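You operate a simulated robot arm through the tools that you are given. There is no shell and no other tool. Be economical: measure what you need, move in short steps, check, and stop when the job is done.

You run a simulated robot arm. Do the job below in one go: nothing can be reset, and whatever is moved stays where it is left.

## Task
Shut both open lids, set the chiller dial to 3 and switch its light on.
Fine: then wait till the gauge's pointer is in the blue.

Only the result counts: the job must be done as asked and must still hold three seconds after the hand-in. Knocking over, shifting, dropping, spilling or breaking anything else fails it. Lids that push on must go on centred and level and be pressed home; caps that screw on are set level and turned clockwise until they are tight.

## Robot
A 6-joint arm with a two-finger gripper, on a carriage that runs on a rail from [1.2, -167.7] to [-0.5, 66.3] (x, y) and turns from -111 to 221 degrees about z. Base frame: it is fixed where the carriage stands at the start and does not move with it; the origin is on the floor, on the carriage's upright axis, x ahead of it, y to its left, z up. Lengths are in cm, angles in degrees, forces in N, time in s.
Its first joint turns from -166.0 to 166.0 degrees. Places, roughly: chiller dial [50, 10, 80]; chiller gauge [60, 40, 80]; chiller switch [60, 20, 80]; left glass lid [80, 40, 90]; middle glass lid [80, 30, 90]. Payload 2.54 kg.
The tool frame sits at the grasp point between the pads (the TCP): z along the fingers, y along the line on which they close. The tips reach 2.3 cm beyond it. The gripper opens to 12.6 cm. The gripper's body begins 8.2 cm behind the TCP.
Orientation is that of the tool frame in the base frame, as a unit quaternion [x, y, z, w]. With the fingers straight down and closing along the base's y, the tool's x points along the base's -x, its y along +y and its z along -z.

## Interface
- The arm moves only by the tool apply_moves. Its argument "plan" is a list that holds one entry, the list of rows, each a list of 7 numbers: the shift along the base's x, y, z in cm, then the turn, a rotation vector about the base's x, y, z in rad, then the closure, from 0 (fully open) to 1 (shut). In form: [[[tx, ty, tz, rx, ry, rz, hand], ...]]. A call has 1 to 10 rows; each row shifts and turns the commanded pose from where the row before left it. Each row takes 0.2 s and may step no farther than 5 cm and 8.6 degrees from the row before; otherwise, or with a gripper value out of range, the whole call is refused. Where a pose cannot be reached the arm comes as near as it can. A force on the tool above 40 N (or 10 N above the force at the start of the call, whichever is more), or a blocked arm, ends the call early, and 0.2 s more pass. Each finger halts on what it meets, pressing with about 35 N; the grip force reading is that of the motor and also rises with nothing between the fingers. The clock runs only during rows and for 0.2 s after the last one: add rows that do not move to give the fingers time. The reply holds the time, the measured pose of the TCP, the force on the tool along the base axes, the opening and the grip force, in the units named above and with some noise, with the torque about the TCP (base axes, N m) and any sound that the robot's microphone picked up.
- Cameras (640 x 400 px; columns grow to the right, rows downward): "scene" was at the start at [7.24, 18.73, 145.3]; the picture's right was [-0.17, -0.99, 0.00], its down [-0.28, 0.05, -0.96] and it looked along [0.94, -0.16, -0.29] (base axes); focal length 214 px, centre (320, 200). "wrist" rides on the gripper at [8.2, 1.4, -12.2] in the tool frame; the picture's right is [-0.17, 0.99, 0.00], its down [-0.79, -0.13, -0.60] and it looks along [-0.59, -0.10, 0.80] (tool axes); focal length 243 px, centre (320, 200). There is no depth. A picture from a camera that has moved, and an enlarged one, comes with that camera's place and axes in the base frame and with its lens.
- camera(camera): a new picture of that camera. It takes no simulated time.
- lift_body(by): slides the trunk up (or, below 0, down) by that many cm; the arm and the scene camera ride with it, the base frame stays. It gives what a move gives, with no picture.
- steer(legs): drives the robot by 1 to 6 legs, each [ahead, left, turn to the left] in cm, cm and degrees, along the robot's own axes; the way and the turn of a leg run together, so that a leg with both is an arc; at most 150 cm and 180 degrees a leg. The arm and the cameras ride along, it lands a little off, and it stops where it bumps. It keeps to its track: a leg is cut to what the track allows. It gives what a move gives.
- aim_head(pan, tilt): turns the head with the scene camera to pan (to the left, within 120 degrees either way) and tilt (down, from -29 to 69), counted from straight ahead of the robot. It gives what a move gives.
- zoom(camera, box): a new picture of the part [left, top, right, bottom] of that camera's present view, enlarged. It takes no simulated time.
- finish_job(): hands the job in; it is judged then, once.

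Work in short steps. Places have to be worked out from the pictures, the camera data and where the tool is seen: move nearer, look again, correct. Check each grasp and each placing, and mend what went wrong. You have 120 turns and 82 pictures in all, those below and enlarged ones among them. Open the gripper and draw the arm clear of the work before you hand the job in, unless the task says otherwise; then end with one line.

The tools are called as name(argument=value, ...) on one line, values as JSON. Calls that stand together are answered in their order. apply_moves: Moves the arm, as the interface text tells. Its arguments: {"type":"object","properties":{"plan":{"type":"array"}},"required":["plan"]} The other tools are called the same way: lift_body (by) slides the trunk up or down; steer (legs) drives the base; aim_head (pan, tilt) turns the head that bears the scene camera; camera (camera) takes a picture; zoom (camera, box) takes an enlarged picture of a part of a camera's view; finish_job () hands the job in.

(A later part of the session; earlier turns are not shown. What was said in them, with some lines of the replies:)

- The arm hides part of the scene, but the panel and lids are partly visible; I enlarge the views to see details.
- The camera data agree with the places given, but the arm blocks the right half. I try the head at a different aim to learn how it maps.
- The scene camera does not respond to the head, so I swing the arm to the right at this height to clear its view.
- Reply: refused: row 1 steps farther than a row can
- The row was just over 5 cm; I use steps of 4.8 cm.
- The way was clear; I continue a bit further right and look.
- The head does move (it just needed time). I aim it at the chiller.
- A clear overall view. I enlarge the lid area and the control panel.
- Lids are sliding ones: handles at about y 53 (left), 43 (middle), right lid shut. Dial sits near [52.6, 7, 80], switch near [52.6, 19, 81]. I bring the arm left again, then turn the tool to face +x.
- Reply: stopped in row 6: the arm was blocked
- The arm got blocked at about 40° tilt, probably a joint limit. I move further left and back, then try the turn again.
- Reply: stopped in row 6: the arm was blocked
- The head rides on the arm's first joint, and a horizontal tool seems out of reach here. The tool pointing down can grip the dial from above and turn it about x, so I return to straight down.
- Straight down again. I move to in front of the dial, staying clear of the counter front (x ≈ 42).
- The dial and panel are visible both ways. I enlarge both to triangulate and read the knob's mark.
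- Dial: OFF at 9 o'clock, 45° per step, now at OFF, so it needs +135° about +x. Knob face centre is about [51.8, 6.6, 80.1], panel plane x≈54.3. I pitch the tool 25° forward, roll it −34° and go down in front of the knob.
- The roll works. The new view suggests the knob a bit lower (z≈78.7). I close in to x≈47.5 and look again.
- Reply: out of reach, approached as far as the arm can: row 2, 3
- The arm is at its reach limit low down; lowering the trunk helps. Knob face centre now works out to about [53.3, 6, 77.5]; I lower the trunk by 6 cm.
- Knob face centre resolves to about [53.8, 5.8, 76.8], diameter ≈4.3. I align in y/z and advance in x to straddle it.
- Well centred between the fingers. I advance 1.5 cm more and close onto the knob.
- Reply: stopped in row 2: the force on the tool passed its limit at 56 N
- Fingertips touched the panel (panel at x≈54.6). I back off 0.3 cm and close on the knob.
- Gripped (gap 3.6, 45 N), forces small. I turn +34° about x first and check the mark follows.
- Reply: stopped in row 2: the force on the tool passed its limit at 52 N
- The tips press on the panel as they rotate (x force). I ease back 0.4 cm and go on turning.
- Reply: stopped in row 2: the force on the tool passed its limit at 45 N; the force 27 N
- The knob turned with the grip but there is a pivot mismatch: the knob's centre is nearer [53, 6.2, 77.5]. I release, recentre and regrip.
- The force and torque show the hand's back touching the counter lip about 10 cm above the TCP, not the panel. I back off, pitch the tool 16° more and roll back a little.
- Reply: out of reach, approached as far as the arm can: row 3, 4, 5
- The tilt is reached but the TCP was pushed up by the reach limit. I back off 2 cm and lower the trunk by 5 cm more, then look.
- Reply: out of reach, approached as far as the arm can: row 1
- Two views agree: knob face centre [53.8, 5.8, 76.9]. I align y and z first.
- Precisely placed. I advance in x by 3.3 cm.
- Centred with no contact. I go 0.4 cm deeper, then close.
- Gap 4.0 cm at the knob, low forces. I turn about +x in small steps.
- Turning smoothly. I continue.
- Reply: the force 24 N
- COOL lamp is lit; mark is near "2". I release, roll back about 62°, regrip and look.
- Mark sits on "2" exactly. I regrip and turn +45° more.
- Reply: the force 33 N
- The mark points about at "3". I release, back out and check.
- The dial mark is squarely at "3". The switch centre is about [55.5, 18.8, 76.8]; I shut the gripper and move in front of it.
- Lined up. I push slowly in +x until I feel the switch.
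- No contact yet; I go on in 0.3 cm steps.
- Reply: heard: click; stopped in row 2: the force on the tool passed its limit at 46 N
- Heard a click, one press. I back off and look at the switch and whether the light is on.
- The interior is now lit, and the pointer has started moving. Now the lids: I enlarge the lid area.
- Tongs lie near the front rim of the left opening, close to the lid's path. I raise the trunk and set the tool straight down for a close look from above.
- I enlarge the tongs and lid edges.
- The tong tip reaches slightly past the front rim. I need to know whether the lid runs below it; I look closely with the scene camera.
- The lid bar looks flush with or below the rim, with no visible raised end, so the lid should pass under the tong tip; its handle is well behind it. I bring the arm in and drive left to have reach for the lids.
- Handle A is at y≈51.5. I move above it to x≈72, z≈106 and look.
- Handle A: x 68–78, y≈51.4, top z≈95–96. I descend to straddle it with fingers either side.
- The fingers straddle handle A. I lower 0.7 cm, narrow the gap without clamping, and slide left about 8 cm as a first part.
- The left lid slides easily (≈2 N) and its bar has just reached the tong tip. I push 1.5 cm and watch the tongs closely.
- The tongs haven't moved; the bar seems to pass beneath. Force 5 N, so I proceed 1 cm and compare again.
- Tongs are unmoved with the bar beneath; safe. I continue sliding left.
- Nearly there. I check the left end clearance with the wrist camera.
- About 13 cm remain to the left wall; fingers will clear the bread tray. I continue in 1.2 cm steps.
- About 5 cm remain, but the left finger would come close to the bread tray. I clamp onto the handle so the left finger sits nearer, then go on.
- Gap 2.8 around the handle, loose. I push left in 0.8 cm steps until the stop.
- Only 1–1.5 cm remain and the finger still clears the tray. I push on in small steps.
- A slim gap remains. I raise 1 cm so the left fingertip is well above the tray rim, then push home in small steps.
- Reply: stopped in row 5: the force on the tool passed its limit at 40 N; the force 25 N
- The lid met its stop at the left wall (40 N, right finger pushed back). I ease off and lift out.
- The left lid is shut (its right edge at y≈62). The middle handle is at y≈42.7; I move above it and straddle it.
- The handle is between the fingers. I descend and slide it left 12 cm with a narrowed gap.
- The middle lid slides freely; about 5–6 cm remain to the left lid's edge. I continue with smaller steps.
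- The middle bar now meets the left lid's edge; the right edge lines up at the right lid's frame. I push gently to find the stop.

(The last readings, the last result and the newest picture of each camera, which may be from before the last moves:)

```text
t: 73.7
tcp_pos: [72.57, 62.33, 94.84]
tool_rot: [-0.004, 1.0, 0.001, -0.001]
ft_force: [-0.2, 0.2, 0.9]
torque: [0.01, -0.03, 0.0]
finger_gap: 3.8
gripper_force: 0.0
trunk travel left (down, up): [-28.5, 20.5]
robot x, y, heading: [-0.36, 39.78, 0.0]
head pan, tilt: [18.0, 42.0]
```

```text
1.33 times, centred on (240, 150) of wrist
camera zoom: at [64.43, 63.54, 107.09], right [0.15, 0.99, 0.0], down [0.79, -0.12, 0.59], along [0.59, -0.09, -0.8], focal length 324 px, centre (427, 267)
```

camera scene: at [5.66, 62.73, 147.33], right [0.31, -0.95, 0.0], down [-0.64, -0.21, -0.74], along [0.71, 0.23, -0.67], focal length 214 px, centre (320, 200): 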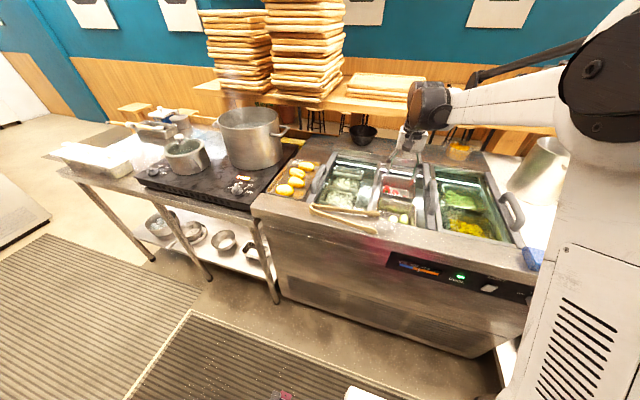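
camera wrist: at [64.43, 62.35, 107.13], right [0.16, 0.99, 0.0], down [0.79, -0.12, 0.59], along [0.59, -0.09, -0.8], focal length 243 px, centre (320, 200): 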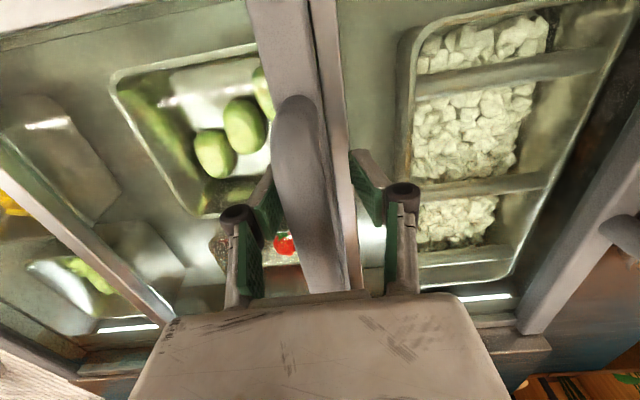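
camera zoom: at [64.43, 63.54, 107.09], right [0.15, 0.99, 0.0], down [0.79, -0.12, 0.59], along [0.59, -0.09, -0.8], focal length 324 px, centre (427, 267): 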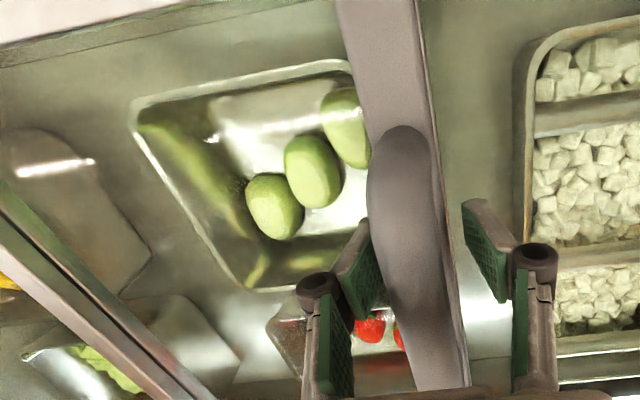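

The lid moved ahead of the finger, perhaps seating. I check with a slight further push.

apply_moves(plan=[[[0, 0.3, 0, 0, 0, 0, 0.7], [0, 0.2, 0, 0, 0, 0, 0.7], [0, 0.2, 0, 0, 0, 0, 0.7]]])

```text
t: 74.5
tcp_pos: [72.44, 62.8, 94.9]
tool_rot: [-0.004, 1.0, 0.0, -0.002]
ft_force: [3.2, -10.0, 4.7]
torque: [-0.33, -0.15, -0.02]
finger_gap: 4.54
gripper_force: 5.6
trunk travel left (down, up): [-28.5, 20.5]
robot x, y, heading: [-0.61, 40.0, 0.0]
head pan, tilt: [18.0, 42.0]
```

Resistance rises (10 N, finger pushed back): likely the stop. One more small push to confirm.

apply_moves(plan=[[[0, 0.3, 0, 0, 0, 0, 0.7], [0, 0.3, 0, 0, 0, 0, 0.7], [0, 0.3, 0, 0, 0, 0, 0.7]]])

zoom(camera="wrist", box=[0, 0, 480, 300])

```text
t: 75.3
tcp_pos: [72.52, 63.58, 94.96]
tool_rot: [-0.004, 1.0, 0.0, -0.002]
ft_force: [1.3, -28.7, 0.7]
torque: [-0.63, -0.18, -0.12]
finger_gap: 5.82
gripper_force: 14.6
trunk travel left (down, up): [-28.5, 20.5]
robot x, y, heading: [-0.09, 39.68, 0.0]
head pan, tilt: [18.0, 42.0]
```

```text
1.33 times, centred on (240, 150) of wrist
camera zoom: at [64.42, 64.79, 107.1], right [0.16, 0.99, 0.0], down [0.79, -0.13, 0.59], along [0.59, -0.09, -0.8], focal length 324 px, centre (427, 267)
```

zoom: 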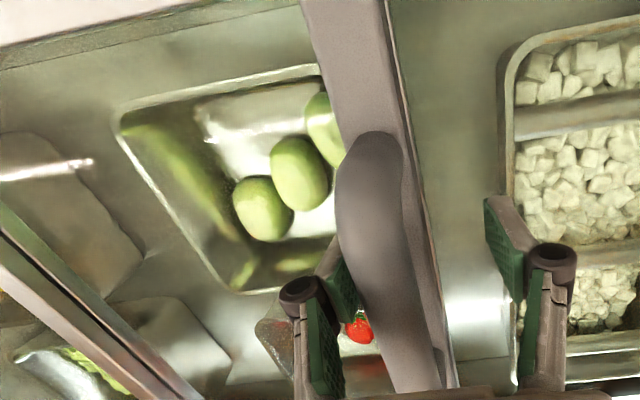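

A hard stop: the middle lid is shut. I ease off, lift and withdraw, then look at the whole.

apply_moves(plan=[[[0, -1.2, 0, 0, 0, 0, 0.6], [0, 0, 3, 0, 0, 0, 0.6], [0, 0, 4, 0, 0, 0, 0.5], [0, 0, 4, 0, 0, 0, 0.3], [-4, -2, 1, 0, 0, 0, 0], [-4, -2, 0, 0, 0, 0, 0], [-4, -2, 0, 0, 0, 0, 0], [-4, -2, 0, 0, 0, 0, 0], [-4, -2, 0, 0, 0, 0, 0], [-2, -4, 0, 0, 0, 0, 0]]])

camera(camera="scene")

```text
t: 77.5
tcp_pos: [50.49, 48.59, 106.91]
tool_rot: [-0.005, 1.0, -0.001, -0.002]
ft_force: [-0.2, 1.0, 0.0]
torque: [-0.02, -0.02, 0.03]
finger_gap: 12.6
gripper_force: 0.0
trunk travel left (down, up): [-28.5, 20.5]
robot x, y, heading: [-0.22, 39.52, -0.1]
head pan, tilt: [18.0, 42.0]
```

```text
11 pictures are left
camera scene: at [5.64, 62.74, 147.33], right [0.31, -0.95, 0.0], down [-0.64, -0.21, -0.74], along [0.71, 0.23, -0.67], focal length 214 px, centre (320, 200)
```

scene: 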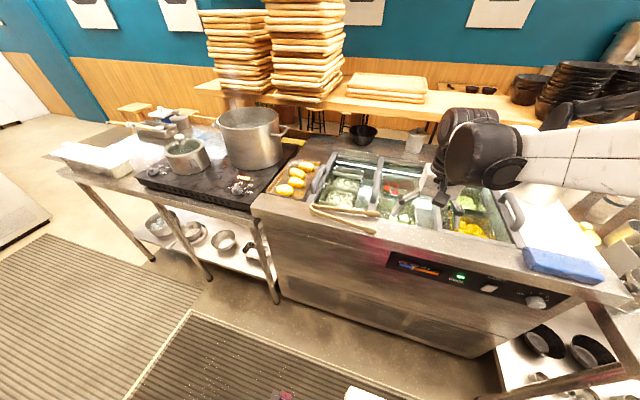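

I enlarge to check the lids and the gauge.

zoom(camera="scene", box=[290, 140, 570, 315])

zoom(camera="scene", box=[380, 240, 480, 300])

```text
2.29 times, centred on (430, 228) of scene
camera zoom: at [5.64, 62.74, 147.33], right [0.31, -0.95, 0.0], down [-0.64, -0.21, -0.74], along [0.71, 0.23, -0.67], focal length 490 px, centre (69, 137)
```

zoom: 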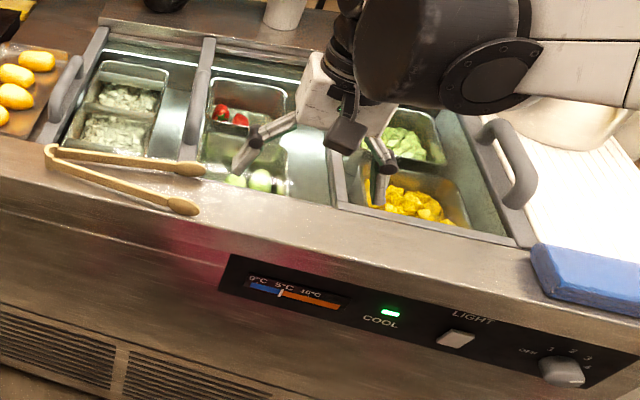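

```text
6.40 times, centred on (430, 270) of scene
camera zoom: at [5.64, 62.74, 147.33], right [0.31, -0.95, 0.0], down [-0.64, -0.21, -0.74], along [0.71, 0.23, -0.67], focal length 1373 px, centre (-384, -248)
```

zoom: 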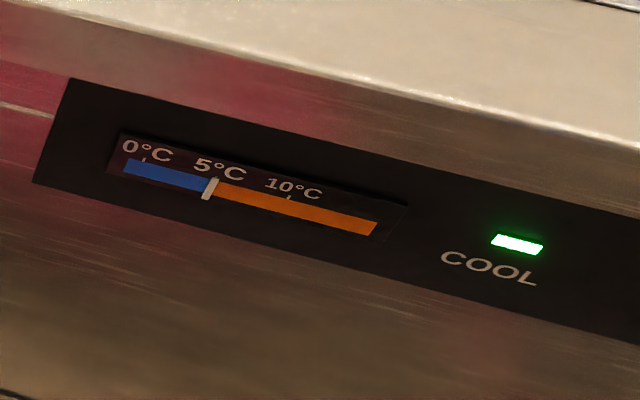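

All lids are shut and the tongs are unmoved; the pointer is at the 5° border and falling. I wait 4 s with the arm still and recheck.

apply_moves(plan=[[[-2, -3, 1, 0, 0, 0, 0], [-2, -3, 1, 0, 0, 0, 0], [0, 0, 0, 0, 0, 0, 0], [0, 0, 0, 0, 0, 0, 0], [0, 0, 0, 0, 0, 0, 0], [0, 0, 0, 0, 0, 0, 0], [0, 0, 0, 0, 0, 0, 0], [0, 0, 0, 0, 0, 0, 0], [0, 0, 0, 0, 0, 0, 0], [0, 0, 0, 0, 0, 0, 0]]])

apply_moves(plan=[[[0, 0, 0, 0, 0, 0, 0], [0, 0, 0, 0, 0, 0, 0], [0, 0, 0, 0, 0, 0, 0], [0, 0, 0, 0, 0, 0, 0], [0, 0, 0, 0, 0, 0, 0], [0, 0, 0, 0, 0, 0, 0], [0, 0, 0, 0, 0, 0, 0], [0, 0, 0, 0, 0, 0, 0], [0, 0, 0, 0, 0, 0, 0], [0, 0, 0, 0, 0, 0, 0]]])

zoom(camera="scene", box=[380, 240, 480, 300])

```text
t: 79.7
tcp_pos: [46.43, 42.65, 109.0]
tool_rot: [-0.005, 1.0, -0.001, -0.002]
ft_force: [0.3, 0.2, 0.1]
torque: [0.0, 0.02, 0.03]
finger_gap: 12.58
gripper_force: 0.1
trunk travel left (down, up): [-28.5, 20.5]
robot x, y, heading: [-0.26, 39.88, 0.1]
head pan, tilt: [18.0, 42.0]
```

```text
t: 81.9
tcp_pos: [46.41, 42.58, 109.01]
tool_rot: [-0.006, 1.0, 0.0, -0.002]
ft_force: [-0.1, -0.6, -0.1]
torque: [0.0, -0.01, 0.0]
finger_gap: 12.61
gripper_force: 0.2
trunk travel left (down, up): [-28.5, 20.5]
robot x, y, heading: [-0.72, 40.09, 0.0]
head pan, tilt: [18.0, 42.0]
```

```text
6.40 times, centred on (430, 270) of scene
camera zoom: at [5.67, 62.72, 147.33], right [0.31, -0.95, 0.0], down [-0.64, -0.21, -0.74], along [0.71, 0.23, -0.67], focal length 1373 px, centre (-384, -248)
```

zoom: 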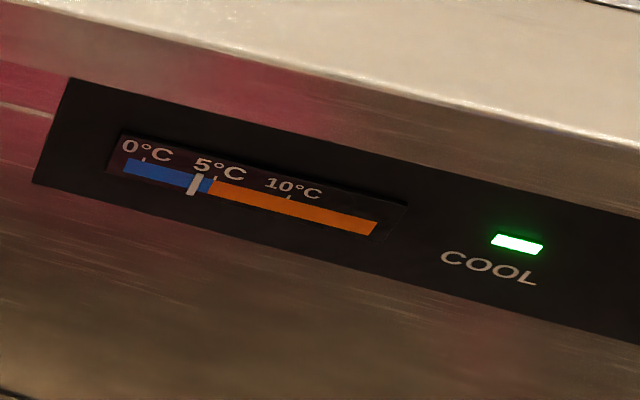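

The pointer is in the blue. I wait a little more for margin and check the dial and lids once more.

apply_moves(plan=[[[0, 0, 0, 0, 0, 0, 0], [0, 0, 0, 0, 0, 0, 0], [0, 0, 0, 0, 0, 0, 0], [0, 0, 0, 0, 0, 0, 0], [0, 0, 0, 0, 0, 0, 0], [0, 0, 0, 0, 0, 0, 0], [0, 0, 0, 0, 0, 0, 0], [0, 0, 0, 0, 0, 0, 0], [0, 0, 0, 0, 0, 0, 0], [0, 0, 0, 0, 0, 0, 0]]])

zoom(camera="scene", box=[385, 235, 565, 325])

zoom(camera="scene", box=[290, 130, 530, 260])

```text
t: 84.1
tcp_pos: [46.47, 42.55, 109.06]
tool_rot: [-0.005, 1.0, 0.001, -0.001]
ft_force: [-0.5, -0.4, 0.6]
torque: [-0.01, 0.0, 0.0]
finger_gap: 12.61
gripper_force: 0.0
trunk travel left (down, up): [-28.5, 20.5]
robot x, y, heading: [-0.15, 40.12, 0.3]
head pan, tilt: [18.0, 42.0]
```

```text
3.56 times, centred on (475, 280) of scene
camera zoom: at [5.67, 62.72, 147.33], right [0.31, -0.95, 0.0], down [-0.64, -0.21, -0.74], along [0.71, 0.23, -0.67], focal length 763 px, centre (-231, -84)
```

zoom: 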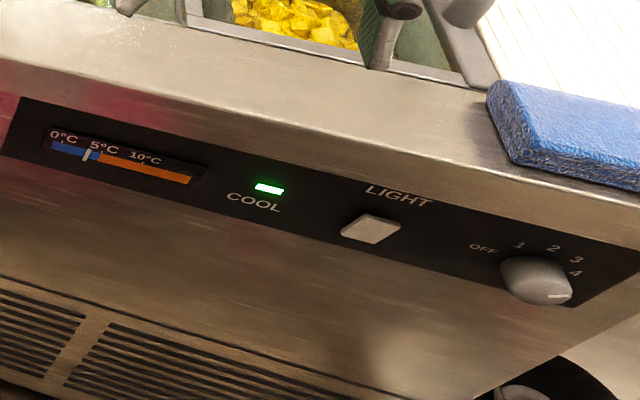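

```text
2.67 times, centred on (410, 195) of scene
camera zoom: at [5.67, 62.72, 147.33], right [0.31, -0.95, 0.0], down [-0.64, -0.21, -0.74], along [0.71, 0.23, -0.67], focal length 572 px, centre (80, 213)
```

zoom: 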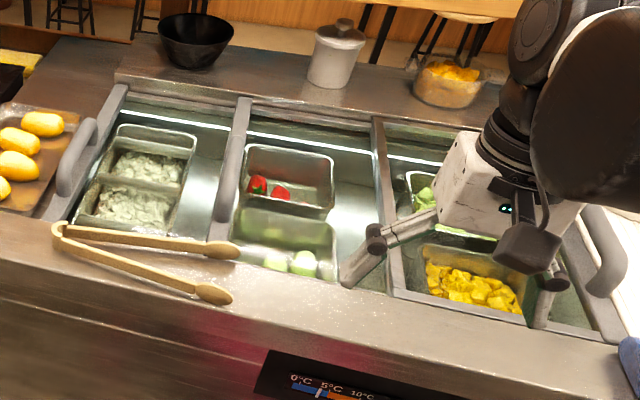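

The lids are shut, the dial mark is at 3 (perspective checked), the light is on, and the pointer is in the blue and still falling. The gripper is open and clear of the work, so I hand in.

finish_job()

```text
The job is handed in.
```

I shut both open lids, set the chiller dial to 3, switched its light on, and waited until the gauge pointer was in the blue (about 4 °C) before handing in.
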